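You operate a simulated robot arm through the tools that you are given. There is no shell and no other tool. Be economical: measure what you need, move in short steps, check, and stop when the job is done.

The job below is to be done with a simulated robot arm. You get a single attempt, and the scene is never put back.

TASK
Put one of the foil balls from the table top on the blue pad. Put the 30 steel block from the front of the table on top of the stop block there and the 60 steel block on the stone plate. Fetch the blue plate and set it on the cavity sheet. Put the job card labelled "21-1" from the table top on the brown card sheet there and the job card that says "47-3" on the black plate there. Any order will do. Set down upright: job card.

Only the result counts: the job must be done as asked and must still hold three seconds after the hand-in. Knocking over, shifting, dropping, spilling or breaking anything else fails it. Flat cloth is picked up by pressing the open fingertips on it (5 to 10 N) and closing them slowly along it; thin cloth reads only 2 to 8 mm in the jaws.

THE ROBOT
A 5-joint arm with a two-finger parallel gripper on a trunk, on a base that drives. Base frame: it is fixed to the floor where the robot stands at the start and does not move with it; the origin is under the middle of the robot, x ahead of it, y to its left, z up; the surface under the hand at the start is at about z = 0.55. Units: m, degrees, N and s.
It reaches about 1.134 m from its shoulder. Its first joint turns from -149.0 to 149.0 degrees. Places, roughly: black plate (12x8x1 cm) [0.1, -0.7, 0.6]; blue pad (10x7x3 cm) [0.4, -0.2, 0.6]; blue plate [0, 0, 0.5]; card sheet [0.75, -1, 0.5]; cavity sheet [-1.5, 2.5, 0.75]; foil ball (6x5x4 cm) [0.4, 0.2, 0.6]; job card [0.25, -0.75, 0.5]; steel block [0.25, 0, 0.5]; stone plate (24x18 cm) [-0.72, 2.62, 0.88]; stop block [0, 0, 0.5]. Payload 1.57 kg.
The TCP is the grasp point between the finger pads, 0.03 m short of the fingertips. In the tool frame z runs along the fingers and y along their closing line. The gripper opens to 0.11 m. The fingers are 0.024 m wide and 0.012 m thick; the gripper's body (0.048 by 0.112 m) begins 0.078 m behind the TCP.
Orientation is that of the tool frame in the base frame, as a unit quaternion [w, x, y, z]. With the fingers straight down and closing along the base's y, the tool's x points along the base's -x, its y along +y and its z along -z.

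THE INTERFACE
- The arm moves only by the tool play_rows. Its argument "series" is a list of rows, each a list of 3 entries, a list of its own where there are three numbers: the shift along the tool's x, y, z in units of 50 mm (1.0 is 50 mm), then the turn, a rotation vector about the tool's x, y, z in units of 6 degrees (1.0 is 6 degrees), then the gripper command, from -1 (shut) to 1 (fully open), values between in proportion. In form: [[[dx, dy, dz], [rx, ry, rz], fingers], ...]. A call has 1 to 12 rows; each row shifts and turns the commanded pose from where the row before left it, along the tool's axes as they then stand. A call with a number of a shift or a turn outside -1 to 1 is refused whole. Rows are played at 5 a second. More than 0.05 m and 8.6 degrees between two rows, or a gripper value outside its range, and nothing of the call is played. Where a pose cannot be reached the arm comes as near as it can. A force on the tool above 40 N (or 10 N above the force at the start of the call, whichever is more), or a blocked arm, ends the call early, and 0.2 s more pass. Each finger travels about 0.072 m/s and halts on what it meets, pressing with about 34 N; the grip force reading is that of the motor and also rises with nothing between the fingers. The clock runs only during rows and for 0.2 s after the last one: add rows that do not move to give the fingers time. The reply holds the time, the measured pose of the TCP, the force on the tool along the base axes, the opening and the grip force, in the units named above and with some noise, with the torque about the TCP (base axes, N m) and any sound that the robot's microphone picked up.
- Cameras (640 x 400 px; columns grow to the right, rows downward): "scene" is now at [0.0031, 0.1126, 1.5285]; the picture's right is [-0.70, -0.72, -0.00], its down [-0.63, 0.61, -0.48] and it looks along [0.34, -0.33, -0.88] (base axes); focal length 264 px, centre (320, 200). "wrist" rides on the gripper at [0.07, 0.016, -0.141] in the tool frame; the picture's right is [-0.23, 0.97, 0.00], its down [-0.86, -0.20, -0.48] and it looks along [-0.47, -0.11, 0.88] (tool axes); focal length 222 px, centre (320, 200). There is no depth. A picture from a camera that has moved, and an enlarged one, comes with that camera's place and axes in the base frame and with its lens.
- grab_frame(camera): a new picture of that camera. No time passes.
- lift_body(by): slides the trunk up (or, below 0, down) by that many m; the arm and the scene camera ride with it, the base frame stays. It gives what a move gives, with no picture.
- drive_base(legs): drives the robot by 1 to 6 legs, each [ahead, turn to the left] in m and degrees, along the robot's own axes; the way and the turn of a leg run together, so that a leg with both is an arc; at most 1.5 m and 180 degrees a leg. The arm and the cameras ride along, it lands a little off, and it stops where it bumps. It gives what a move gives.
- pan_tilt(pan, tilt): turns the head with the scene camera to pan (to the left, within 155 degrees either way) and tilt (down, from -29 to 69), counted from straight ahead of the robot. It gives what a move gives.
- close_up(camera, box): a new picture of the part [left, top, right, bottom] of that camera's present view, enlarged. No time passes.
- close_job(): hands the job in; it is judged then, once.

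Work in short steps. Places have to be worked out from the pictures, the camera data and where the tool is seen: move nearer, look again, correct. Check each grasp and each placing, and mend what went wrong. You have 186 turns and 144 pictures in all, those below and enlarged ones among them. Open the gripper and draw the arm clear of the work before you hand the job in, unless the task says otherwise; then end with one line.

The tools are called by a JSON object that holds its "method" and its "body". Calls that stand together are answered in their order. play_rows: Moves the arm, as the interface text tells. Its arguments: {"type":"object","properties":{"series":{"type":"array","items":{"type":"array"}}},"required":["series"]} The other tools are called the same way: lift_body (by) slides the trunk up or down; drive_base (legs) drives the base; pan_tilt (pan, tilt) turns the head that bears the scene camera; grab_frame (camera) takes a picture; close_up (camera, box) takes an enlarged picture of a part of a camera's view; close_job () hands the job in.

At the start:

```text
time_s: 0.0
tool_pos: [0.4023, -0.4414, 0.832]
orientation: [0.0, -0.007, 1.0, 0.001]
wrist_force: [-0.7, -0.1, -0.3]
ft_torque: [-0.01, 0.01, 0.01]
width: 0.1104
grip_force: 0.0
trunk travel left (down, up): [-0.565, 0.405]
robot x, y, heading: [-0.0031, -0.0121, 0.1]
head pan, tilt: [-44.2, 61.3]
```

scene: 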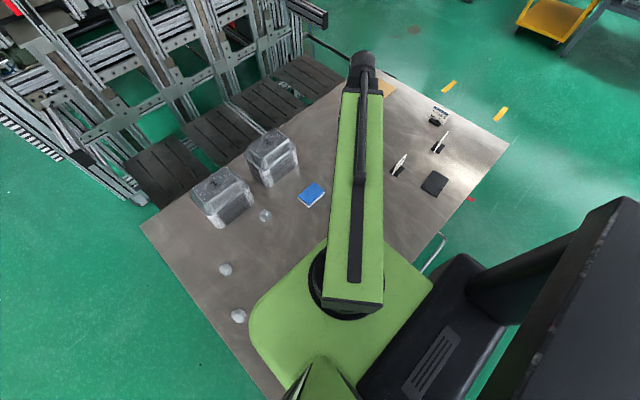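
wrist: 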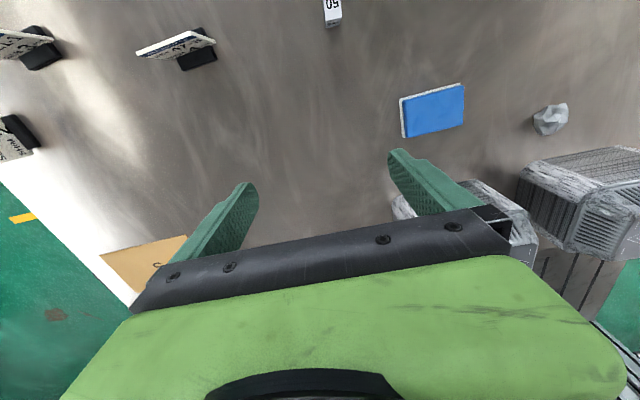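

The table holds foil balls, blue pad, cards, black plate; the blocks and the other stations aren't fully visible. I'll look around with the head first.

{"method": "pan_tilt", "body": {"pan": 0, "tilt": 60}}

{"method": "grab_frame", "body": {"camera": "scene"}}

{"method": "pan_tilt", "body": {"pan": -90, "tilt": 55}}

{"method": "grab_frame", "body": {"camera": "scene"}}

{"method": "pan_tilt", "body": {"pan": 120, "tilt": 25}}

{"method": "grab_frame", "body": {"camera": "scene"}}

```text
time_s: 1.1
tool_pos: [0.4032, -0.4415, 0.8329]
orientation: [0.0, -0.006, 1.0, 0.0]
wrist_force: [0.0, -0.2, -1.0]
ft_torque: [0.0, -0.02, 0.02]
width: 0.11
grip_force: 0.0
trunk travel left (down, up): [-0.565, 0.405]
robot x, y, heading: [0.0018, -0.0133, -0.1]
head pan, tilt: [0.0, 60.0]
```

```text
141 pictures are left
camera scene: at [0.0231, 0.1579, 1.53], right [0.0, -1.0, 0.0], down [-0.87, 0.0, -0.5], along [0.5, 0.0, -0.87], focal length 264 px, centre (320, 200)
```

scene: 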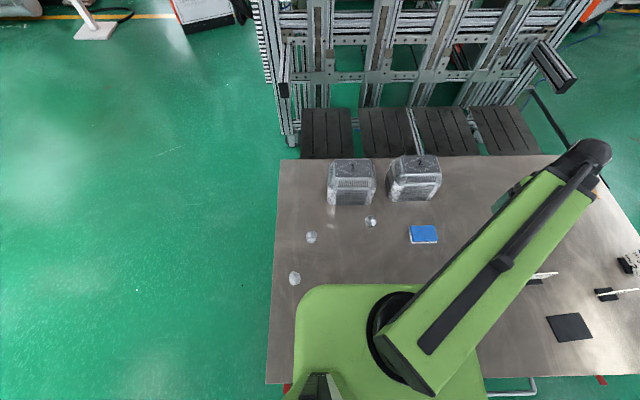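

```text
time_s: 2.8
tool_pos: [0.4042, -0.4419, 0.8319]
orientation: [0.0, -0.006, 1.0, -0.001]
wrist_force: [-1.2, -0.2, 0.1]
ft_torque: [0.04, 0.01, 0.0]
width: 0.1099
grip_force: 0.0
trunk travel left (down, up): [-0.565, 0.405]
robot x, y, heading: [-0.0006, -0.0116, -0.1]
head pan, tilt: [-90.0, 55.0]
```

```text
140 pictures are left
camera scene: at [-0.0436, 0.0859, 1.536], right [-1.0, 0.0, 0.0], down [0.0, 0.82, -0.57], along [0.0, -0.57, -0.82], focal length 264 px, centre (320, 200)
```

scene: 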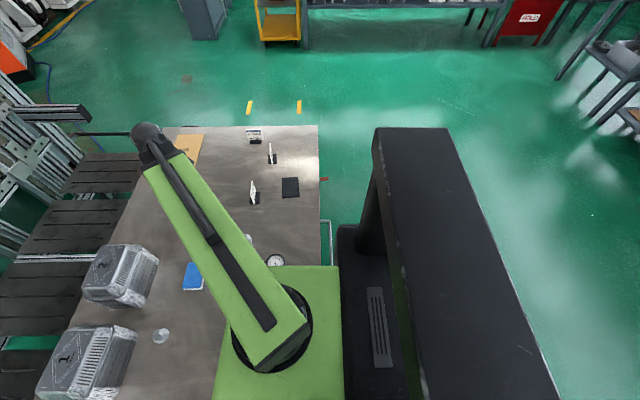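

```text
time_s: 5.8
tool_pos: [0.4025, -0.4414, 0.8314]
orientation: [0.0, -0.006, 1.0, -0.001]
wrist_force: [-0.6, -0.1, -0.1]
ft_torque: [0.01, 0.04, 0.0]
width: 0.1102
grip_force: 0.0
trunk travel left (down, up): [-0.565, 0.405]
robot x, y, heading: [0.0015, -0.0111, 0.4]
head pan, tilt: [120.0, 25.0]
```

```text
139 pictures are left
camera scene: at [-0.0895, 0.2379, 1.58], right [0.87, 0.5, 0.0], down [0.21, -0.37, -0.91], along [-0.45, 0.79, -0.42], focal length 264 px, centre (320, 200)
```

scene: 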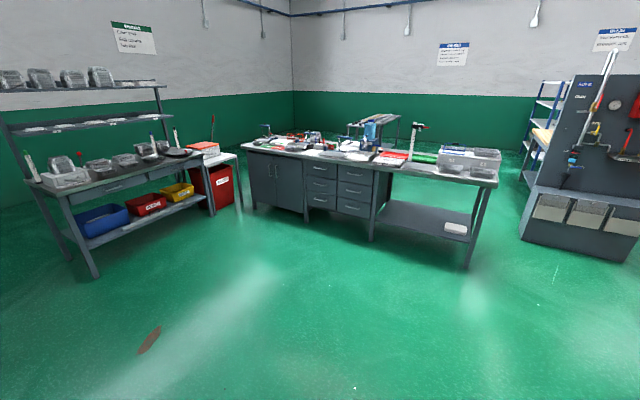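

The bench at rear-left should carry the stone plate and cavity sheet. I'll zoom in on it, and on the arm's surroundings.

{"method": "close_up", "body": {"camera": "scene", "box": [140, 110, 340, 235]}}

{"method": "close_up", "body": {"camera": "scene", "box": [310, 110, 510, 235]}}

{"method": "close_up", "body": {"camera": "wrist", "box": [0, 0, 640, 200]}}

```text
3.20 times, centred on (240, 172) of scene
camera zoom: at [-0.0895, 0.2379, 1.58], right [0.87, 0.5, 0.0], down [0.21, -0.37, -0.91], along [-0.45, 0.79, -0.42], focal length 844 px, centre (576, 288)
```

zoom: 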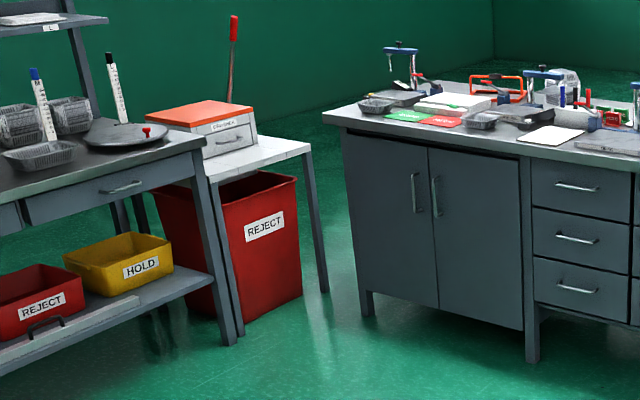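

```text
3.20 times, centred on (410, 172) of scene
camera zoom: at [-0.0895, 0.2379, 1.58], right [0.87, 0.5, 0.0], down [0.21, -0.37, -0.91], along [-0.45, 0.79, -0.42], focal length 844 px, centre (32, 288)
```

zoom: 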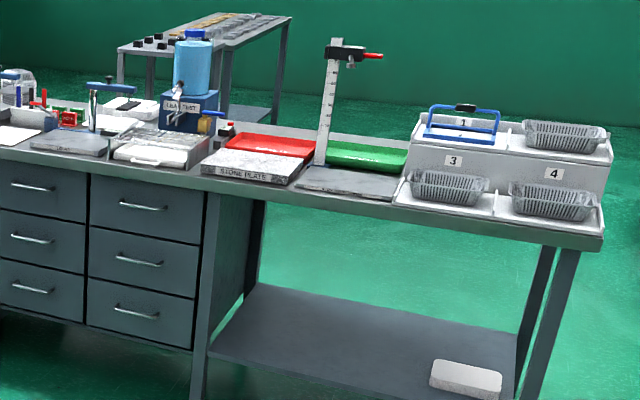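

```text
1.00 times, centred on (320, 100) of wrist (not enlarged: the box is as wide or as high as the picture)
camera zoom: at [0.332, -0.4264, 0.9733], right [0.22, 0.98, 0.0], down [0.86, -0.19, 0.48], along [0.47, -0.1, -0.88], focal length 222 px, centre (320, 300)
```

zoom: 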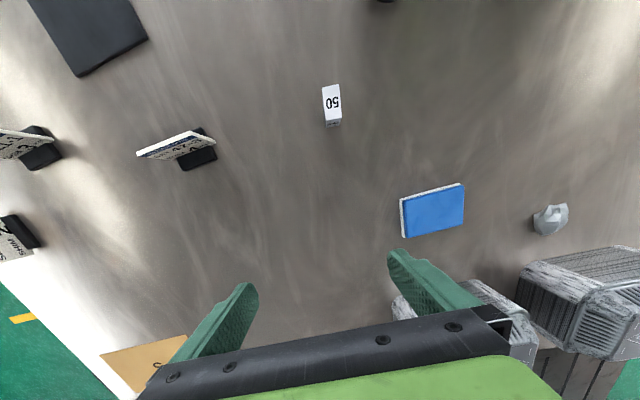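

The stone plate is confirmed on the bench near (-0.72,2.61). I'll sweep the remaining directions to find the blue plate, the stop block and the steel blocks.

{"method": "pan_tilt", "body": {"pan": 155, "tilt": 30}}

{"method": "grab_frame", "body": {"camera": "scene"}}

{"method": "pan_tilt", "body": {"pan": 55, "tilt": 25}}

{"method": "grab_frame", "body": {"camera": "scene"}}

{"method": "pan_tilt", "body": {"pan": -30, "tilt": 25}}

{"method": "grab_frame", "body": {"camera": "scene"}}

{"method": "pan_tilt", "body": {"pan": -110, "tilt": 22}}

{"method": "grab_frame", "body": {"camera": "scene"}}

```text
time_s: 6.8
tool_pos: [0.4029, -0.4417, 0.8331]
orientation: [0.0, -0.006, 1.0, 0.0]
wrist_force: [-0.9, -0.1, 0.6]
ft_torque: [0.0, -0.01, 0.01]
width: 0.11
grip_force: 0.1
trunk travel left (down, up): [-0.565, 0.405]
robot x, y, heading: [-0.0021, -0.0135, -0.2]
head pan, tilt: [154.7, 30.0]
```

```text
135 pictures are left
camera scene: at [-0.1252, 0.1968, 1.5721], right [0.43, 0.9, 0.0], down [0.45, -0.21, -0.87], along [-0.78, 0.37, -0.5], focal length 264 px, centre (320, 200)
```

scene: 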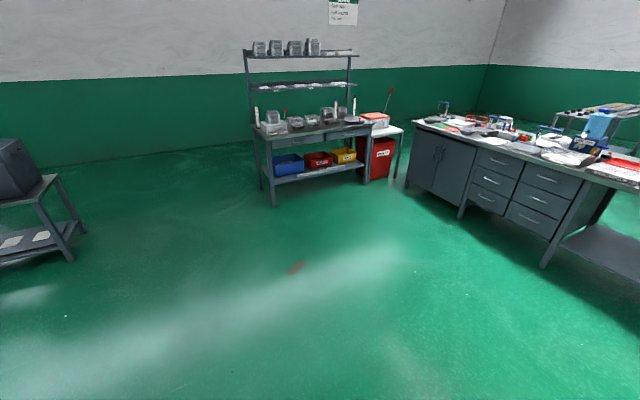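

```text
time_s: 8.6
tool_pos: [0.4034, -0.442, 0.8316]
orientation: [0.001, -0.006, 1.0, 0.0]
wrist_force: [0.4, -0.1, -0.2]
ft_torque: [-0.02, 0.01, -0.04]
width: 0.11
grip_force: 0.0
trunk travel left (down, up): [-0.565, 0.405]
robot x, y, heading: [0.0049, -0.0093, -0.2]
head pan, tilt: [55.0, 25.0]
```

```text
134 pictures are left
camera scene: at [0.0094, 0.2334, 1.5801], right [0.82, -0.57, 0.0], down [-0.24, -0.35, -0.91], along [0.52, 0.74, -0.42], focal length 264 px, centre (320, 200)
```

scene: 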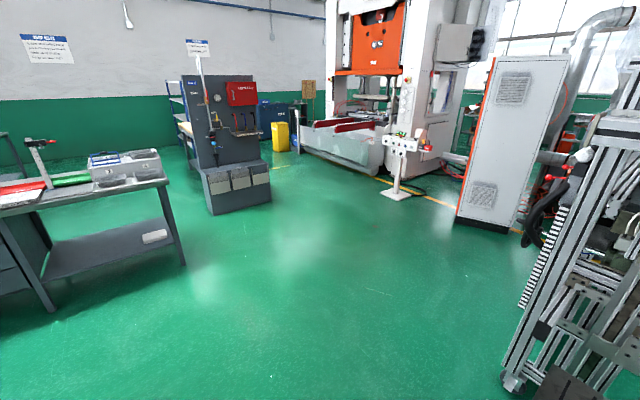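

```text
time_s: 10.2
tool_pos: [0.4021, -0.4415, 0.8335]
orientation: [0.0, -0.006, 1.0, 0.001]
wrist_force: [-0.2, 0.1, -0.2]
ft_torque: [0.0, 0.0, 0.01]
width: 0.11
grip_force: 0.1
trunk travel left (down, up): [-0.565, 0.405]
robot x, y, heading: [-0.0014, -0.0123, -0.0]
head pan, tilt: [-30.0, 25.0]
```

```text
133 pictures are left
camera scene: at [0.0362, 0.1119, 1.5801], right [-0.5, -0.87, 0.0], down [-0.37, 0.21, -0.91], along [0.78, -0.45, -0.42], focal length 264 px, centre (320, 200)
```

scene: 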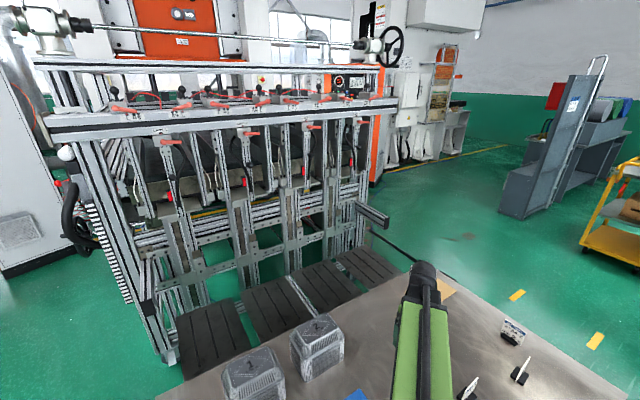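

```text
time_s: 11.7
tool_pos: [0.4026, -0.4424, 0.831]
orientation: [0.0, -0.006, 1.0, 0.0]
wrist_force: [0.8, -0.3, 0.0]
ft_torque: [-0.02, -0.01, 0.02]
width: 0.11
grip_force: 0.0
trunk travel left (down, up): [-0.565, 0.405]
robot x, y, heading: [-0.0009, -0.0144, 0.1]
head pan, tilt: [-110.0, 22.0]
```

```text
132 pictures are left
camera scene: at [-0.0753, 0.0708, 1.5849], right [-0.94, 0.34, 0.0], down [0.13, 0.35, -0.93], along [-0.32, -0.87, -0.37], focal length 264 px, centre (320, 200)
```

scene: 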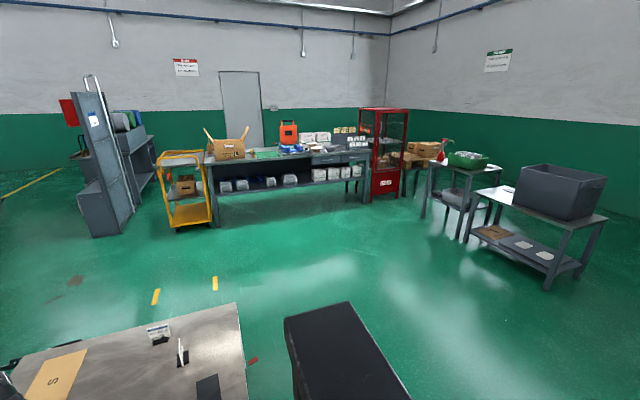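

The stop block, blue plate and steel blocks must be hidden beneath my own arm and body. I'll raise the trunk, back off, and look at the table from there.

{"method": "lift_body", "body": {"by": 0.2}}

{"method": "drive_base", "body": {"legs": [[-0.45, 0]]}}

{"method": "pan_tilt", "body": {"pan": -20, "tilt": 45}}

{"method": "grab_frame", "body": {"camera": "scene"}}

{"method": "grab_frame", "body": {"camera": "wrist"}}

```text
time_s: 13.8
tool_pos: [0.4033, -0.4409, 1.0311]
orientation: [-0.001, -0.006, 1.0, 0.001]
wrist_force: [-1.0, 0.0, 0.1]
ft_torque: [0.02, -0.02, -0.02]
width: 0.1101
grip_force: 0.1
trunk travel left (down, up): [-0.765, 0.205]
robot x, y, heading: [0.0019, -0.0116, -0.1]
head pan, tilt: [-110.0, 22.0]
```

```text
time_s: 16.6
tool_pos: [-0.0446, -0.4401, 1.0337]
orientation: [0.0, -0.007, 1.0, 0.0]
wrist_force: [-0.6, 0.3, 0.1]
ft_torque: [-0.01, 0.0, 0.01]
width: 0.1099
grip_force: 0.0
trunk travel left (down, up): [-0.765, 0.205]
robot x, y, heading: [-0.4474, -0.0116, -0.0]
head pan, tilt: [-110.0, 22.0]
```

```text
time_s: 18.2
tool_pos: [-0.0442, -0.441, 1.0322]
orientation: [0.0, -0.007, 1.0, -0.001]
wrist_force: [0.3, -0.3, -0.2]
ft_torque: [-0.03, 0.0, 0.0]
width: 0.11
grip_force: 0.0
trunk travel left (down, up): [-0.765, 0.205]
robot x, y, heading: [-0.4479, -0.0142, -0.1]
head pan, tilt: [-20.0, 45.0]
```

```text
131 pictures are left
camera scene: at [-0.4154, 0.1305, 1.7495], right [-0.34, -0.94, 0.0], down [-0.66, 0.24, -0.71], along [0.66, -0.24, -0.71], focal length 264 px, centre (320, 200)
```

scene: 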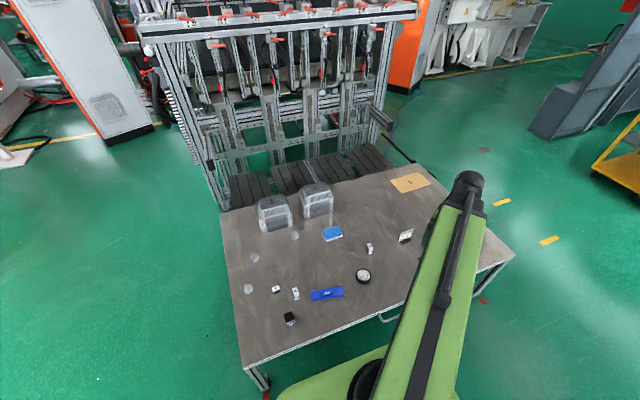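

```text
130 pictures are left
camera wrist: at [-0.1154, -0.4255, 1.1733], right [0.21, 0.98, 0.0], down [0.86, -0.19, 0.48], along [0.47, -0.1, -0.88], focal length 222 px, centre (320, 200)
```

wrist: 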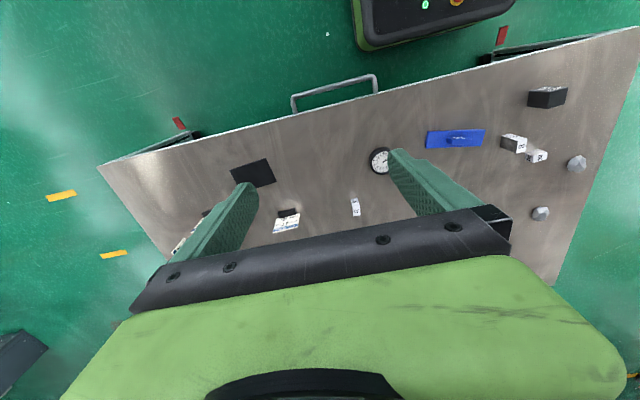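

Now everything on the table is visible: black stop block, two small steel blocks, a blue plate with a knob, a gauge. Zooming to read labels.

{"method": "close_up", "body": {"camera": "scene", "box": [220, 220, 380, 340]}}

{"method": "close_up", "body": {"camera": "wrist", "box": [420, 70, 600, 180]}}

{"method": "close_up", "body": {"camera": "wrist", "box": [160, 130, 380, 260]}}

```text
3.33 times, centred on (300, 280) of scene
camera zoom: at [-0.4154, 0.1305, 1.7495], right [-0.34, -0.94, 0.0], down [-0.66, 0.24, -0.71], along [0.66, -0.24, -0.71], focal length 879 px, centre (387, -67)
```

zoom: 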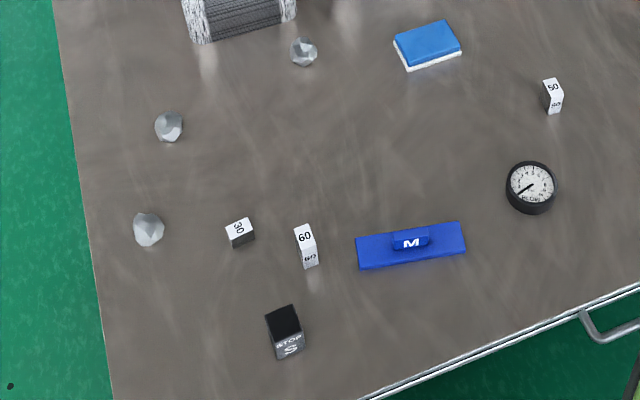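

```text
3.56 times, centred on (510, 125) of wrist
camera zoom: at [-0.1154, -0.4255, 1.1733], right [0.21, 0.98, 0.0], down [0.86, -0.19, 0.48], along [0.47, -0.1, -0.88], focal length 790 px, centre (-356, 467)
```

zoom: 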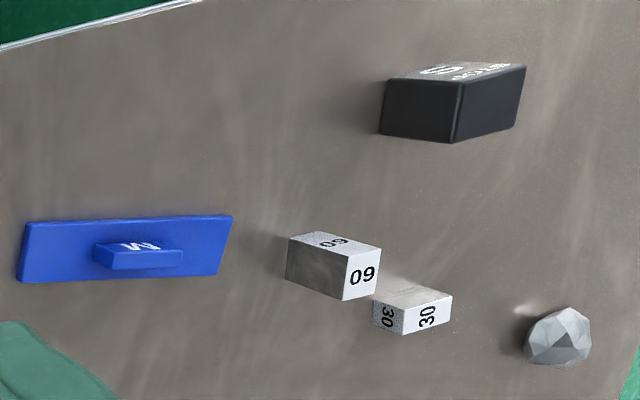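

```text
2.91 times, centred on (270, 195) of wrist
camera zoom: at [-0.1154, -0.4255, 1.1733], right [0.21, 0.98, 0.0], down [0.86, -0.19, 0.48], along [0.47, -0.1, -0.88], focal length 646 px, centre (466, 214)
```

zoom: 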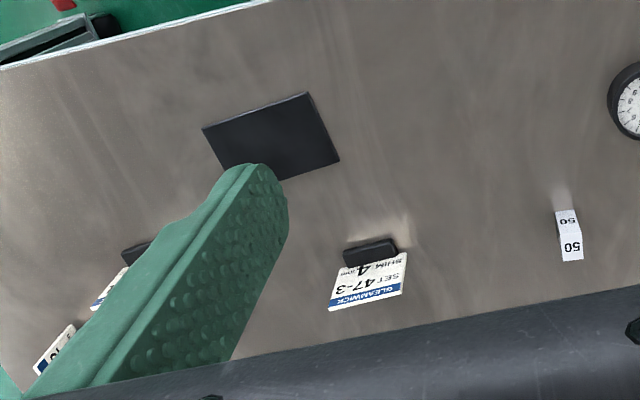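

Labels are clear: the 30 block ≈(0.21,0.13), 60 ≈(0.14,0.05), stop block ≈(0.04,0.10), blue plate with handle ≈(0.10,-0.09). I start with the 30 block and move the hand above it for a closer view.

{"method": "play_rows", "body": {"series": [[[-0.4, 0.9, 0], [0, 0, 0], 1], [[-0.4, 0.9, 0], [0, 0, 0], 1], [[-0.4, 0.9, 0], [0, 0, 0], 1], [[-0.4, 0.9, 0], [0, 0, 0], 1], [[-0.4, 0.9, 0], [0, 0, 0], 1], [[-0.4, 0.9, 0], [0, 0, 0], 1], [[-0.4, 0.9, 0], [0, 0, 0], 1], [[-0.4, 0.9, 0], [0, 0, 0], 1], [[-0.4, 0.9, 0], [0, 0, 0], 1], [[-0.4, 0.9, 0], [0, 0, 0], 1], [[-0.4, 0.9, 0], [0, 0, 0], 1], [[-0.4, 0.9, 0], [0, 0, 0], 1]]}}

{"method": "play_rows", "body": {"series": [[[0, 0.5, 0.8], [0, 0, 0], 1], [[0, 0.1, 0.9], [0, 0, 0], 1], [[0, 0, 0.9], [0, 0, 0], 1], [[0, 0, 0.9], [0, 0, 0], 1], [[0, 0, 0.9], [0, 0, 0], 1], [[0, 0, 0], [0, 0, 0], 1]]}}

{"method": "grab_frame", "body": {"camera": "wrist"}}

```text
time_s: 20.8
tool_pos: [0.2146, 0.086, 1.0325]
orientation: [-0.001, -0.007, 1.0, -0.001]
wrist_force: [-0.4, 0.4, 0.0]
ft_torque: [-0.02, 0.0, -0.04]
width: 0.1102
grip_force: 0.1
out of reach, approached as far as the arm can: row 2, 3, 4, 5
trunk travel left (down, up): [-0.765, 0.205]
robot x, y, heading: [-0.4505, -0.0131, 0.1]
head pan, tilt: [-20.0, 45.0]
```

```text
time_s: 22.2
tool_pos: [0.2146, 0.1153, 1.0326]
orientation: [0.0, -0.007, 1.0, -0.001]
wrist_force: [-0.8, 0.1, 0.2]
ft_torque: [-0.01, -0.03, 0.0]
width: 0.1099
grip_force: 0.1
out of reach, approached as far as the arm can: row 1, 2, 3, 4, 5
trunk travel left (down, up): [-0.765, 0.205]
robot x, y, heading: [-0.4477, -0.0109, 0.1]
head pan, tilt: [-20.0, 45.0]
```

```text
126 pictures are left
camera wrist: at [0.1427, 0.1302, 1.1733], right [0.21, 0.98, 0.0], down [0.86, -0.19, 0.48], along [0.47, -0.1, -0.88], focal length 222 px, centre (320, 200)
```

wrist: 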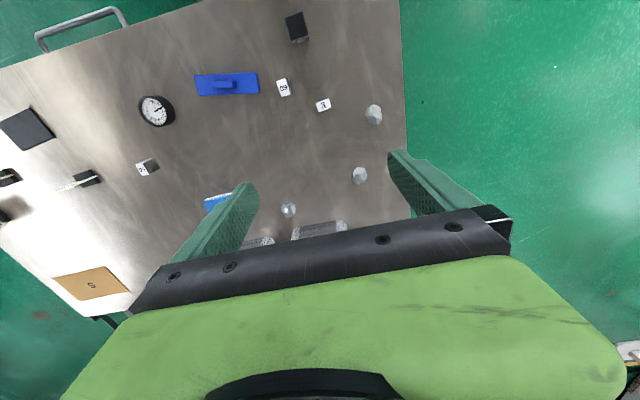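

The arm can't go lower from this trunk height, so I'll lower the trunk instead; the hand is well clear above the blocks.

{"method": "lift_body", "body": {"by": -0.22}}

{"method": "play_rows", "body": {"series": [[[0, 0, 0.3], [0, 0, 0], 1], [[0, 0, 0.3], [0, 0, 0], 1], [[0, 0, 0], [0, 0, 0], 1]]}}

{"method": "grab_frame", "body": {"camera": "wrist"}}

{"method": "grab_frame", "body": {"camera": "scene"}}

```text
time_s: 24.5
tool_pos: [0.2146, 0.1144, 0.8112]
orientation: [-0.001, -0.007, 1.0, 0.0]
wrist_force: [1.0, 0.0, -0.3]
ft_torque: [-0.02, 0.0, -0.05]
width: 0.11
grip_force: 0.1
trunk travel left (down, up): [-0.545, 0.425]
robot x, y, heading: [-0.4465, -0.0136, -0.1]
head pan, tilt: [-20.0, 45.0]
```

```text
time_s: 25.3
tool_pos: [0.213, 0.1147, 0.8112]
orientation: [0.001, -0.007, 1.0, 0.0]
wrist_force: [-0.5, 0.1, 0.6]
ft_torque: [0.01, 0.02, 0.0]
width: 0.11
grip_force: 0.1
out of reach, approached as far as the arm can: row 1, 2
trunk travel left (down, up): [-0.545, 0.425]
robot x, y, heading: [-0.4462, -0.0089, 0.1]
head pan, tilt: [-20.0, 45.0]
```

```text
125 pictures are left
camera wrist: at [0.1427, 0.1303, 0.9533], right [0.21, 0.98, 0.0], down [0.86, -0.19, 0.48], along [0.47, -0.1, -0.88], focal length 222 px, centre (320, 200)
```

wrist: 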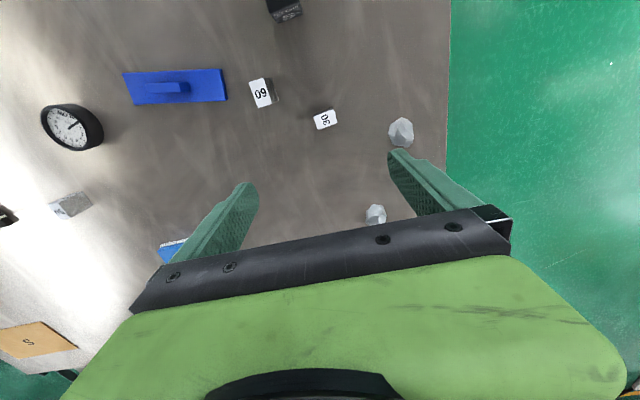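

```text
124 pictures are left
camera scene: at [-0.4153, 0.1306, 1.5295], right [-0.34, -0.94, 0.0], down [-0.66, 0.24, -0.71], along [0.66, -0.24, -0.71], focal length 264 px, centre (320, 200)
```

scene: 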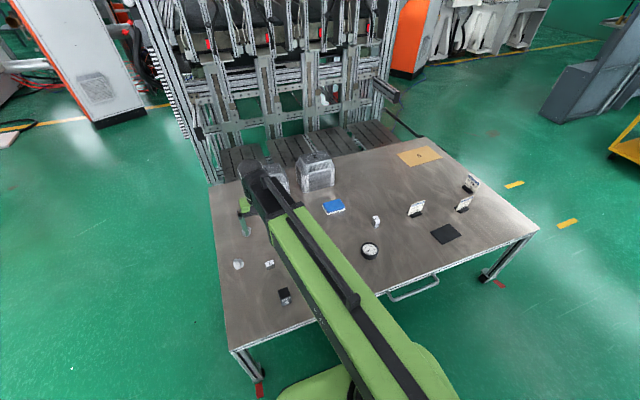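

The arm looks near full stretch, which blocks lowering. I'll draw the hand back 0.1 m and test going down there.

{"method": "play_rows", "body": {"series": [[[0.5, 0, 0], [0, 0, 0], 1], [[0.5, 0, 0], [0, 0, 0], 1], [[0.5, 0, 0], [0, 0, 0], 1], [[0.5, 0, 0], [0, 0, 0], 1], [[0, 0, 0.5], [0, 0, 0], 1], [[0, 0, 0.5], [0, 0, 0], 1], [[0, 0, 0], [0, 0, 0], 1]]}}

```text
time_s: 26.9
tool_pos: [0.1126, 0.1137, 0.8119]
orientation: [0.0, -0.007, 1.0, 0.0]
wrist_force: [0.4, -0.4, -1.9]
ft_torque: [-0.03, 0.0, -0.01]
width: 0.1101
grip_force: 0.2
out of reach, approached as far as the arm can: row 5, 6
trunk travel left (down, up): [-0.545, 0.425]
robot x, y, heading: [-0.447, -0.0136, -0.1]
head pan, tilt: [-20.0, 45.0]
```

Down is still blocked while horizontal motion works; I'll test the upward direction and a larger horizontal retreat to learn the limits.

{"method": "play_rows", "body": {"series": [[[0, 0, -0.5], [0, 0, 0], 1], [[0, 0, -0.5], [0, 0, 0], 1], [[0.5, 0, 0], [0, 0, 0], 1], [[0.5, 0, 0], [0, 0, 0], 1], [[0, 0, 0], [0, 0, 0], 1]]}}

{"method": "play_rows", "body": {"series": [[[0, 0, 0.5], [0, 0, 0], 1], [[0, 0, 0.5], [0, 0, 0], 1], [[0, 0, 0.5], [0, 0, 0], 1], [[0, 0, 0.5], [0, 0, 0], 1], [[0, 0, 0], [0, 0, 0], 1]]}}

```text
time_s: 28.1
tool_pos: [0.1076, 0.1259, 0.8129]
orientation: [-0.001, -0.006, 1.0, 0.0]
wrist_force: [0.3, -0.7, 0.3]
ft_torque: [0.02, -0.02, 0.02]
width: 0.11
grip_force: 0.2
out of reach, approached as far as the arm can: row 1, 2, 3, 4
trunk travel left (down, up): [-0.545, 0.425]
robot x, y, heading: [-0.4475, -0.0082, -0.1]
head pan, tilt: [-20.0, 45.0]
```

```text
time_s: 29.3
tool_pos: [0.1078, 0.1254, 0.8122]
orientation: [0.0, -0.007, 1.0, 0.0]
wrist_force: [-0.5, 0.0, 0.2]
ft_torque: [0.0, 0.02, -0.04]
width: 0.1097
grip_force: 0.0
out of reach, approached as far as the arm can: row 1, 2, 3, 4
trunk travel left (down, up): [-0.545, 0.425]
robot x, y, heading: [-0.4467, -0.007, 0.1]
head pan, tilt: [-20.0, 45.0]
```

It's clear the arm works in a horizontal plane (height only by trunk) with an inner reach limit near 0.53 m. I'll back up 0.15 m so the whole near row is in range, then line the hand up above the 30 block (≈(0.20,0.124)).

{"method": "drive_base", "body": {"legs": [[-0.15, 0]]}}

{"method": "play_rows", "body": {"series": [[[-0.8, 0, 0], [0, 0, 0], 1], [[-0.8, 0, 0], [0, 0, 0], 1], [[-0.8, 0, 0], [0, 0, 0], 1], [[-0.8, 0, 0], [0, 0, 0], 1], [[-0.8, 0, 0], [0, 0, 0], 1], [[-0.8, 0, 0], [0, 0, 0], 1], [[0, 0, 0], [0, 0, 0], 1]]}}

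{"method": "grab_frame", "body": {"camera": "wrist"}}

```text
time_s: 30.7
tool_pos: [-0.0417, 0.1266, 0.8115]
orientation: [0.001, -0.007, 1.0, 0.0]
wrist_force: [0.2, 0.6, 0.1]
ft_torque: [0.0, -0.01, -0.02]
width: 0.1102
grip_force: 0.2
trunk travel left (down, up): [-0.545, 0.425]
robot x, y, heading: [-0.5995, -0.0103, 0.1]
head pan, tilt: [-20.0, 45.0]
```

```text
time_s: 32.3
tool_pos: [0.1985, 0.1273, 0.8123]
orientation: [0.0, -0.007, 1.0, 0.0]
wrist_force: [0.2, 0.2, -0.1]
ft_torque: [0.02, 0.01, -0.02]
width: 0.11
grip_force: 0.1
trunk travel left (down, up): [-0.545, 0.425]
robot x, y, heading: [-0.5961, -0.0103, -0.1]
head pan, tilt: [-20.0, 45.0]
```

```text
123 pictures are left
camera wrist: at [0.1277, 0.1431, 0.9533], right [0.21, 0.98, 0.0], down [0.86, -0.19, 0.48], along [0.47, -0.1, -0.88], focal length 222 px, centre (320, 200)
```

wrist: 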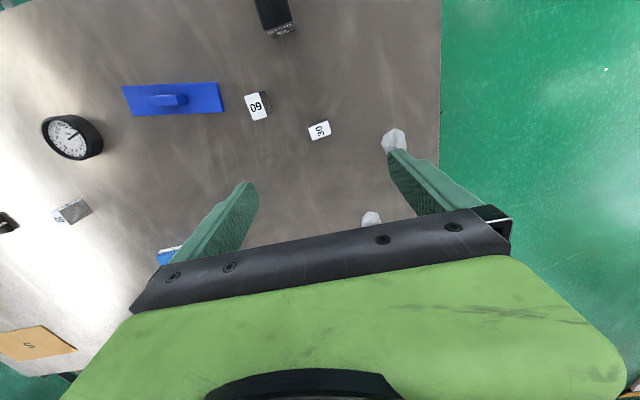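

The 30 block sits right below the hand. I'll lower 0.1 m and zoom to get its orientation.

{"method": "lift_body", "body": {"by": -0.1}}

{"method": "close_up", "body": {"camera": "wrist", "box": [200, 30, 440, 180]}}

```text
time_s: 33.6
tool_pos: [0.1994, 0.129, 0.712]
orientation: [0.0, -0.007, 1.0, -0.001]
wrist_force: [0.5, 0.3, 0.5]
ft_torque: [0.03, -0.01, 0.01]
width: 0.1101
grip_force: 0.1
trunk travel left (down, up): [-0.445, 0.525]
robot x, y, heading: [-0.5993, -0.0126, 0.0]
head pan, tilt: [-20.0, 45.0]
```

```text
2.67 times, centred on (320, 105) of wrist
camera zoom: at [0.1273, 0.1432, 0.8534], right [0.21, 0.98, 0.0], down [0.86, -0.19, 0.48], along [0.47, -0.1, -0.88], focal length 592 px, centre (320, 453)
```

zoom: 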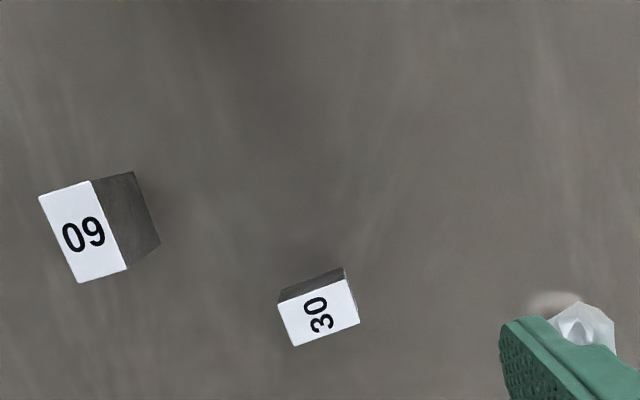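

The 30 block's top corners give a centre ≈(0.203,0.126), about 32×21 mm, turned ≈10°. I rotate the hand to match, shift slightly and lower most of the way.

{"method": "play_rows", "body": {"series": [[[-0.06, -0.04, 0], [0, 0, 0], 1], [[0, 0, 0], [0, 0, -0.8], 1], [[0, 0, 0], [0, 0, -0.8], 1], [[0, 0, 0], [0, 0, 0], 1]]}}

{"method": "lift_body", "body": {"by": -0.09}}

{"method": "grab_frame", "body": {"camera": "wrist"}}

```text
time_s: 34.6
tool_pos: [0.2022, 0.125, 0.7117]
orientation: [0.0, -0.091, 0.996, 0.0]
wrist_force: [0.2, -0.7, 0.0]
ft_torque: [0.03, -0.04, 0.02]
width: 0.1099
grip_force: 0.1
trunk travel left (down, up): [-0.445, 0.525]
robot x, y, heading: [-0.5951, -0.0143, -0.1]
head pan, tilt: [-20.0, 45.0]
```

```text
time_s: 35.9
tool_pos: [0.2015, 0.126, 0.6225]
orientation: [0.0, -0.09, 0.996, 0.0]
wrist_force: [-0.5, 0.6, -0.6]
ft_torque: [0.0, -0.01, 0.02]
width: 0.1099
grip_force: 0.0
trunk travel left (down, up): [-0.355, 0.615]
robot x, y, heading: [-0.5923, -0.0115, -0.0]
head pan, tilt: [-20.0, 45.0]
```

```text
121 pictures are left
camera wrist: at [0.1287, 0.1294, 0.7634], right [0.05, 1.0, 0.0], down [0.88, -0.04, 0.48], along [0.48, -0.02, -0.88], focal length 222 px, centre (320, 200)
```

wrist: 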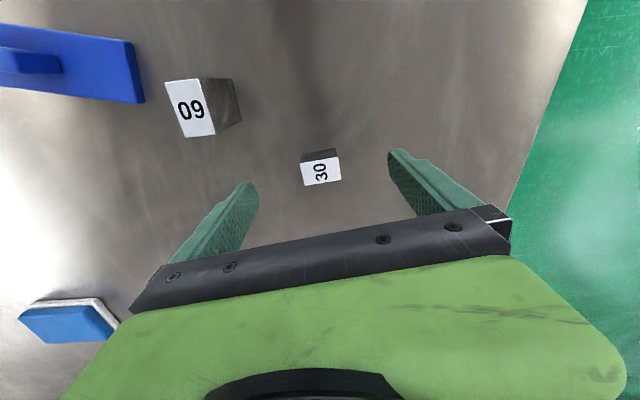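

Block is centred between the fingers, about 2 mm ahead. Shift slightly and lower to z≈0.587.

{"method": "play_rows", "body": {"series": [[[-0.05, 0, 0], [0, 0, 0], 1], [[0, 0, 0], [0, 0, 0], 1]]}}

{"method": "lift_body", "body": {"by": -0.035}}

{"method": "grab_frame", "body": {"camera": "wrist"}}

```text
time_s: 36.5
tool_pos: [0.2047, 0.1269, 0.6224]
orientation: [-0.001, -0.09, 0.996, 0.0]
wrist_force: [-0.7, -0.8, 0.5]
ft_torque: [0.01, 0.01, 0.0]
width: 0.1101
grip_force: 0.0
trunk travel left (down, up): [-0.355, 0.615]
robot x, y, heading: [-0.6016, -0.0116, -0.0]
head pan, tilt: [-20.0, 45.0]
```

```text
time_s: 37.3
tool_pos: [0.2042, 0.1251, 0.5869]
orientation: [0.001, -0.091, 0.996, -0.001]
wrist_force: [0.7, -0.6, -0.4]
ft_torque: [0.04, -0.04, -0.01]
width: 0.1097
grip_force: 0.0
trunk travel left (down, up): [-0.32, 0.65]
robot x, y, heading: [-0.5999, -0.0106, -0.1]
head pan, tilt: [-20.0, 45.0]
```

```text
120 pictures are left
camera wrist: at [0.1311, 0.1299, 0.7283], right [0.05, 1.0, 0.0], down [0.88, -0.04, 0.48], along [0.48, -0.02, -0.88], focal length 222 px, centre (320, 200)
```

wrist: 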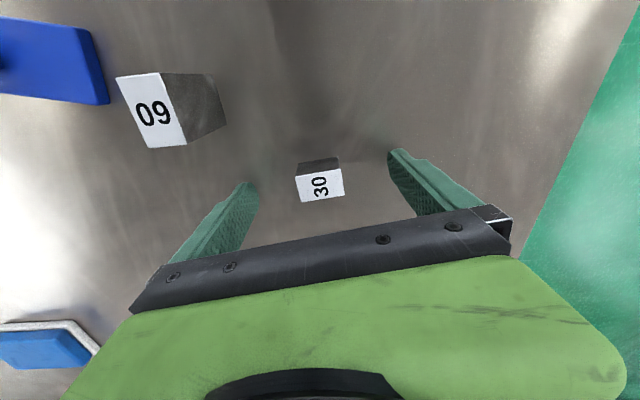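

Well aligned; closing the gripper.

{"method": "play_rows", "body": {"series": [[[0, 0, 0], [0, 0, 0], -0.2], [[0, 0, 0], [0, 0, 0], -0.2], [[0, 0, 0], [0, 0, 0], -0.2], [[0, 0, 0], [0, 0, 0], -1], [[0, 0, 0], [0, 0, 0], -1], [[0, 0, 0], [0, 0, 0], -1]]}}

{"method": "lift_body", "body": {"by": 0.12}}

{"method": "grab_frame", "body": {"camera": "wrist"}}

```text
time_s: 38.7
tool_pos: [0.203, 0.1262, 0.5879]
orientation: [0.0, -0.091, 0.996, -0.001]
wrist_force: [0.0, 1.2, 1.0]
ft_torque: [0.03, -0.05, 0.03]
width: 0.0335
grip_force: 34.0
trunk travel left (down, up): [-0.32, 0.65]
robot x, y, heading: [-0.598, -0.0131, -0.1]
head pan, tilt: [-20.0, 45.0]
```

```text
time_s: 40.2
tool_pos: [0.2046, 0.1266, 0.7069]
orientation: [0.001, -0.09, 0.996, 0.0]
wrist_force: [0.1, -0.6, -1.9]
ft_torque: [-0.03, 0.01, 0.01]
width: 0.0334
grip_force: 34.0
trunk travel left (down, up): [-0.44, 0.53]
robot x, y, heading: [-0.6006, -0.0121, 0.1]
head pan, tilt: [-20.0, 45.0]
```

```text
119 pictures are left
camera wrist: at [0.1312, 0.1299, 0.8482], right [0.05, 1.0, 0.0], down [0.88, -0.04, 0.48], along [0.48, -0.02, -0.88], focal length 222 px, centre (320, 200)
```

wrist: 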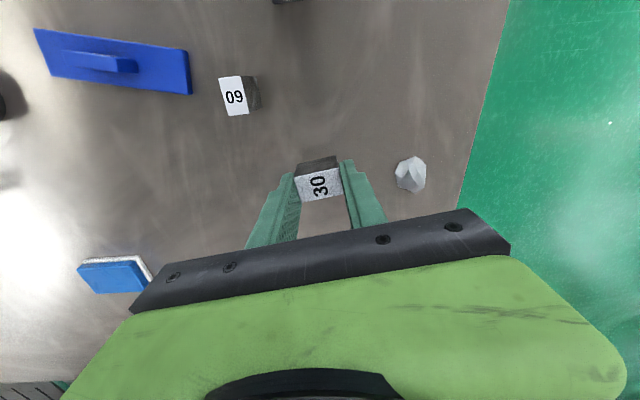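

The 30 block is held. I'll carry it back toward the stop block and look.

{"method": "play_rows", "body": {"series": [[[0.66, 0.02, 0], [0, 0, 0], -1], [[0.66, 0.02, 0], [0, 0, 0], -1], [[0.66, 0.02, 0], [0, 0, 0], -1], [[0.66, 0.02, 0], [0, 0, 0], -1], [[0, 0, 0], [0, 0, 0], -1]]}}

{"method": "grab_frame", "body": {"camera": "wrist"}}

```text
time_s: 41.4
tool_pos: [0.0734, 0.1062, 0.7085]
orientation: [0.0, -0.092, 0.996, 0.0]
wrist_force: [0.7, 0.0, -1.7]
ft_torque: [0.02, 0.0, -0.01]
width: 0.0332
grip_force: 33.8
trunk travel left (down, up): [-0.44, 0.53]
robot x, y, heading: [-0.5964, -0.0122, 0.3]
head pan, tilt: [-20.0, 45.0]
```

```text
118 pictures are left
camera wrist: at [0.0008, 0.1102, 0.8484], right [0.05, 1.0, 0.0], down [0.88, -0.04, 0.48], along [0.48, -0.02, -0.88], focal length 222 px, centre (320, 200)
```

wrist: 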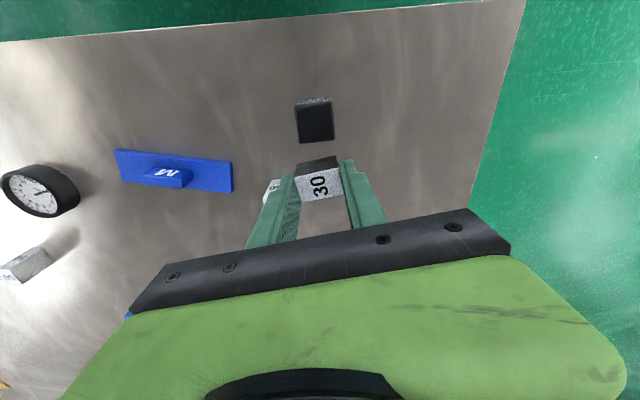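

{"method": "close_up", "body": {"camera": "wrist", "box": [240, 70, 400, 220]}}

```text
2.67 times, centred on (320, 145) of wrist
camera zoom: at [0.0008, 0.1102, 0.8484], right [0.05, 1.0, 0.0], down [0.88, -0.04, 0.48], along [0.48, -0.02, -0.88], focal length 592 px, centre (320, 347)
```

zoom: 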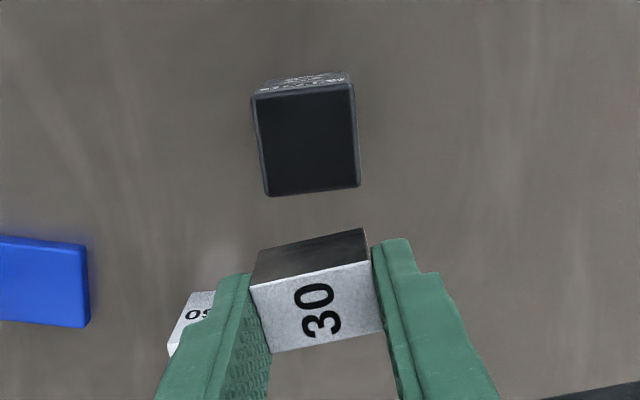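

The stop block's top is ~4×4 cm centred near (0.044,0.103), top around z 0.59–0.60. I move the held block over it and check before lowering.

{"method": "play_rows", "body": {"series": [[[0.27, 0.01, 0], [0, 0, 0.5], -1], [[0.27, 0.01, 0], [0, 0, 0.5], -1], [[0, 0, 0], [0, 0, 0], -1]]}}

{"method": "lift_body", "body": {"by": -0.055}}

{"method": "close_up", "body": {"camera": "wrist", "box": [240, 90, 400, 240]}}

```text
time_s: 42.2
tool_pos: [0.0456, 0.1041, 0.707]
orientation: [0.0, -0.038, 0.999, 0.0]
wrist_force: [-0.1, -0.6, -2.5]
ft_torque: [0.0, 0.01, -0.01]
width: 0.0333
grip_force: 33.9
trunk travel left (down, up): [-0.44, 0.53]
robot x, y, heading: [-0.5995, -0.0094, -0.0]
head pan, tilt: [-20.0, 45.0]
```

```text
time_s: 43.1
tool_pos: [0.046, 0.1027, 0.6534]
orientation: [0.0, -0.039, 0.999, 0.0]
wrist_force: [0.3, -0.1, -1.2]
ft_torque: [0.01, -0.03, 0.0]
width: 0.0334
grip_force: 34.0
trunk travel left (down, up): [-0.385, 0.585]
robot x, y, heading: [-0.5973, -0.0104, -0.2]
head pan, tilt: [-20.0, 45.0]
```

```text
2.67 times, centred on (320, 165) of wrist
camera zoom: at [-0.0257, 0.1142, 0.7933], right [0.15, 0.99, 0.0], down [0.87, -0.13, 0.48], along [0.47, -0.07, -0.88], focal length 592 px, centre (320, 293)
```

zoom: 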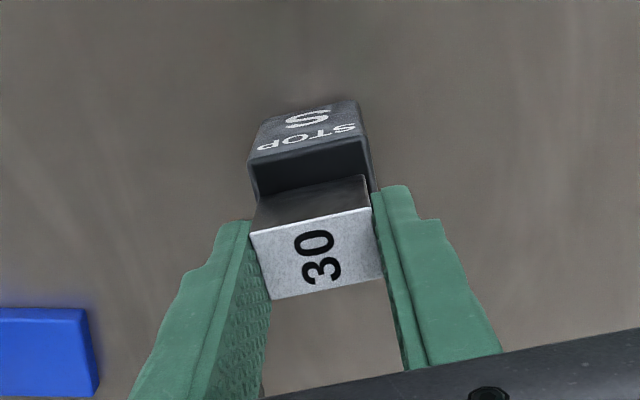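

Aligned: stop top edge computes to x≈0.024 (centre ≈0.044), top z≈0.603. Lowering in small steps watching force.

{"method": "lift_body", "body": {"by": -0.01}}

{"method": "lift_body", "body": {"by": -0.004}}

{"method": "close_up", "body": {"camera": "wrist", "box": [240, 90, 400, 240]}}

```text
time_s: 43.7
tool_pos: [0.0453, 0.1036, 0.6418]
orientation: [0.0, -0.039, 0.999, 0.0]
wrist_force: [-1.4, -0.3, 10.3]
ft_torque: [-0.01, 0.1, 0.03]
width: 0.0335
grip_force: 34.1
trunk travel left (down, up): [-0.375, 0.595]
robot x, y, heading: [-0.5982, -0.01, -0.3]
head pan, tilt: [-20.0, 45.0]
```

```text
time_s: 44.2
tool_pos: [0.0452, 0.1033, 0.6398]
orientation: [0.0, -0.038, 0.999, 0.001]
wrist_force: [4.2, -0.1, 36.7]
ft_torque: [0.02, 0.06, -0.03]
width: 0.0334
grip_force: 34.3
trunk travel left (down, up): [-0.371, 0.599]
robot x, y, heading: [-0.5983, -0.0133, 0.4]
head pan, tilt: [-20.0, 45.0]
```

```text
2.67 times, centred on (320, 165) of wrist
camera zoom: at [-0.027, 0.114, 0.7809], right [0.15, 0.99, 0.0], down [0.87, -0.13, 0.48], along [0.48, -0.07, -0.88], focal length 592 px, centre (320, 293)
```

zoom: 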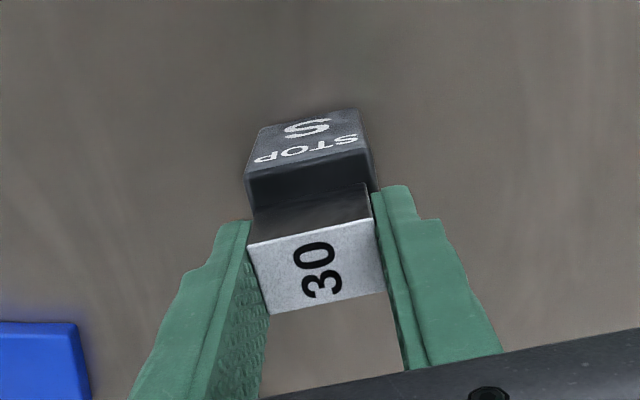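

Contact (≈37 N). Ease back 4 mm to relieve the load, then open.

{"method": "lift_body", "body": {"by": 0.004}}

{"method": "play_rows", "body": {"series": [[[0, 0, 0], [0, 0, 0], -0.2], [[0, 0, 0], [0, 0, 0], -0.1], [[0, 0, 0], [0, 0, 0], 0.1], [[0, 0, 0], [0, 0, 0], 0.3], [[0, 0, 0], [0, 0, 0], 0.3]]}}

{"method": "lift_body", "body": {"by": 0.12}}

{"method": "grab_frame", "body": {"camera": "wrist"}}

```text
time_s: 44.8
tool_pos: [0.0463, 0.104, 0.6419]
orientation: [0.0, -0.038, 0.999, 0.0]
wrist_force: [0.4, -0.7, -2.1]
ft_torque: [0.0, 0.0, 0.01]
width: 0.0334
grip_force: 33.5
trunk travel left (down, up): [-0.375, 0.595]
robot x, y, heading: [-0.597, -0.0136, -0.1]
head pan, tilt: [-20.0, 45.0]
```

```text
time_s: 46.0
tool_pos: [0.0453, 0.1041, 0.6426]
orientation: [0.0, -0.038, 0.999, 0.0]
wrist_force: [0.1, 0.7, 0.5]
ft_torque: [-0.02, 0.03, -0.04]
width: 0.0713
grip_force: 0.1
trunk travel left (down, up): [-0.375, 0.595]
robot x, y, heading: [-0.5974, -0.0082, 0.1]
head pan, tilt: [-20.0, 45.0]
```

```text
time_s: 47.5
tool_pos: [0.045, 0.1034, 0.7614]
orientation: [0.001, -0.038, 0.999, 0.0]
wrist_force: [-0.7, 0.4, -0.4]
ft_torque: [-0.01, -0.01, 0.01]
width: 0.0714
grip_force: 0.0
trunk travel left (down, up): [-0.495, 0.475]
robot x, y, heading: [-0.5985, -0.0127, 0.1]
head pan, tilt: [-20.0, 45.0]
```

```text
114 pictures are left
camera wrist: at [-0.0258, 0.1142, 0.9033], right [0.15, 0.99, 0.0], down [0.87, -0.13, 0.48], along [0.47, -0.07, -0.88], focal length 222 px, centre (320, 200)
```

wrist: 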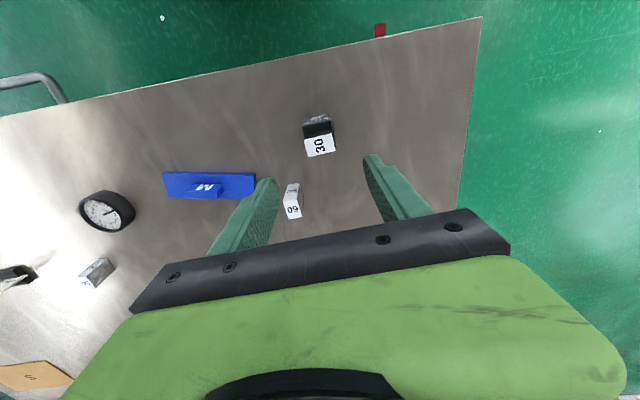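

Zooming to verify the stack.

{"method": "close_up", "body": {"camera": "wrist", "box": [260, 90, 380, 165]}}

```text
5.33 times, centred on (320, 128) of wrist
camera zoom: at [-0.0258, 0.1142, 0.9033], right [0.15, 0.99, 0.0], down [0.87, -0.13, 0.48], along [0.47, -0.07, -0.88], focal length 1185 px, centre (320, 587)
```

zoom: 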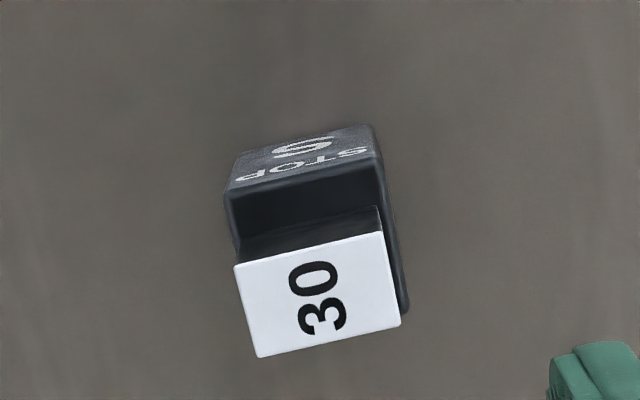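

The 30 block sits well centred on the stop block. Next the foil ball near (0.25,0.25).

{"method": "play_rows", "body": {"series": [[[-0.65, 0.43, 0], [0, 0, 0], 1], [[-0.65, 0.43, 0], [0, 0, 0], 1], [[-0.65, 0.43, 0], [0, 0, 0], 1], [[-0.65, 0.43, 0], [0, 0, 0], 1], [[-0.65, 0.43, 0], [0, 0, 0], 1], [[-0.65, 0.43, 0], [0, 0, 0], 1], [[0, 0, 0], [0, 0, 0], 1]]}}

{"method": "grab_frame", "body": {"camera": "wrist"}}

```text
time_s: 49.1
tool_pos: [0.2295, 0.2463, 0.7622]
orientation: [0.0, -0.038, 0.999, 0.0]
wrist_force: [-1.1, 0.2, 0.3]
ft_torque: [0.01, 0.0, -0.04]
width: 0.11
grip_force: 0.1
trunk travel left (down, up): [-0.495, 0.475]
robot x, y, heading: [-0.5975, -0.0148, 0.2]
head pan, tilt: [-20.0, 45.0]
```

```text
112 pictures are left
camera wrist: at [0.1579, 0.2582, 0.9032], right [0.15, 0.99, 0.0], down [0.87, -0.13, 0.48], along [0.47, -0.07, -0.88], focal length 222 px, centre (320, 200)
```

wrist: 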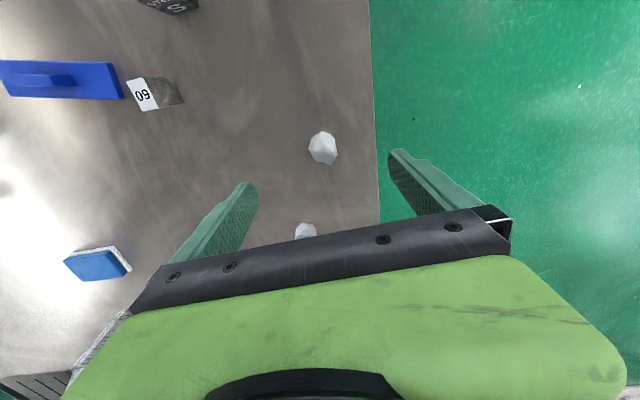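

Ball centre ≈(0.246,0.248). Shift 17 mm forward and descend.

{"method": "play_rows", "body": {"series": [[[-0.34, 0.03, 0], [0, 0, 0], 1], [[0, 0, 0], [0, 0, 0], 1]]}}

{"method": "lift_body", "body": {"by": -0.13}}

{"method": "grab_frame", "body": {"camera": "wrist"}}

```text
time_s: 49.7
tool_pos: [0.2475, 0.249, 0.7616]
orientation: [-0.001, -0.039, 0.999, 0.001]
wrist_force: [0.7, 0.1, 0.1]
ft_torque: [-0.02, 0.0, 0.03]
width: 0.1099
grip_force: 0.1
trunk travel left (down, up): [-0.495, 0.475]
robot x, y, heading: [-0.5993, -0.0121, -0.2]
head pan, tilt: [-20.0, 45.0]
```

```text
time_s: 51.3
tool_pos: [0.2477, 0.2499, 0.6331]
orientation: [0.0, -0.039, 0.999, -0.001]
wrist_force: [-0.4, -0.4, -1.2]
ft_torque: [-0.01, -0.01, -0.04]
width: 0.1098
grip_force: 0.0
trunk travel left (down, up): [-0.365, 0.605]
robot x, y, heading: [-0.6, -0.0117, -0.1]
head pan, tilt: [-20.0, 45.0]
```

```text
111 pictures are left
camera wrist: at [0.1747, 0.2602, 0.7734], right [0.15, 0.99, 0.0], down [0.87, -0.13, 0.48], along [0.47, -0.07, -0.88], focal length 222 px, centre (320, 200)
```

wrist: 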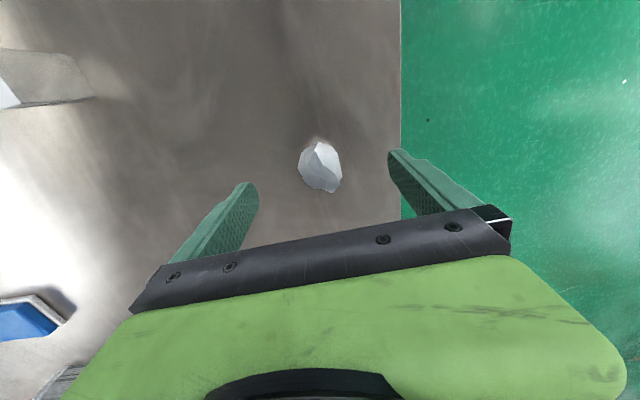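

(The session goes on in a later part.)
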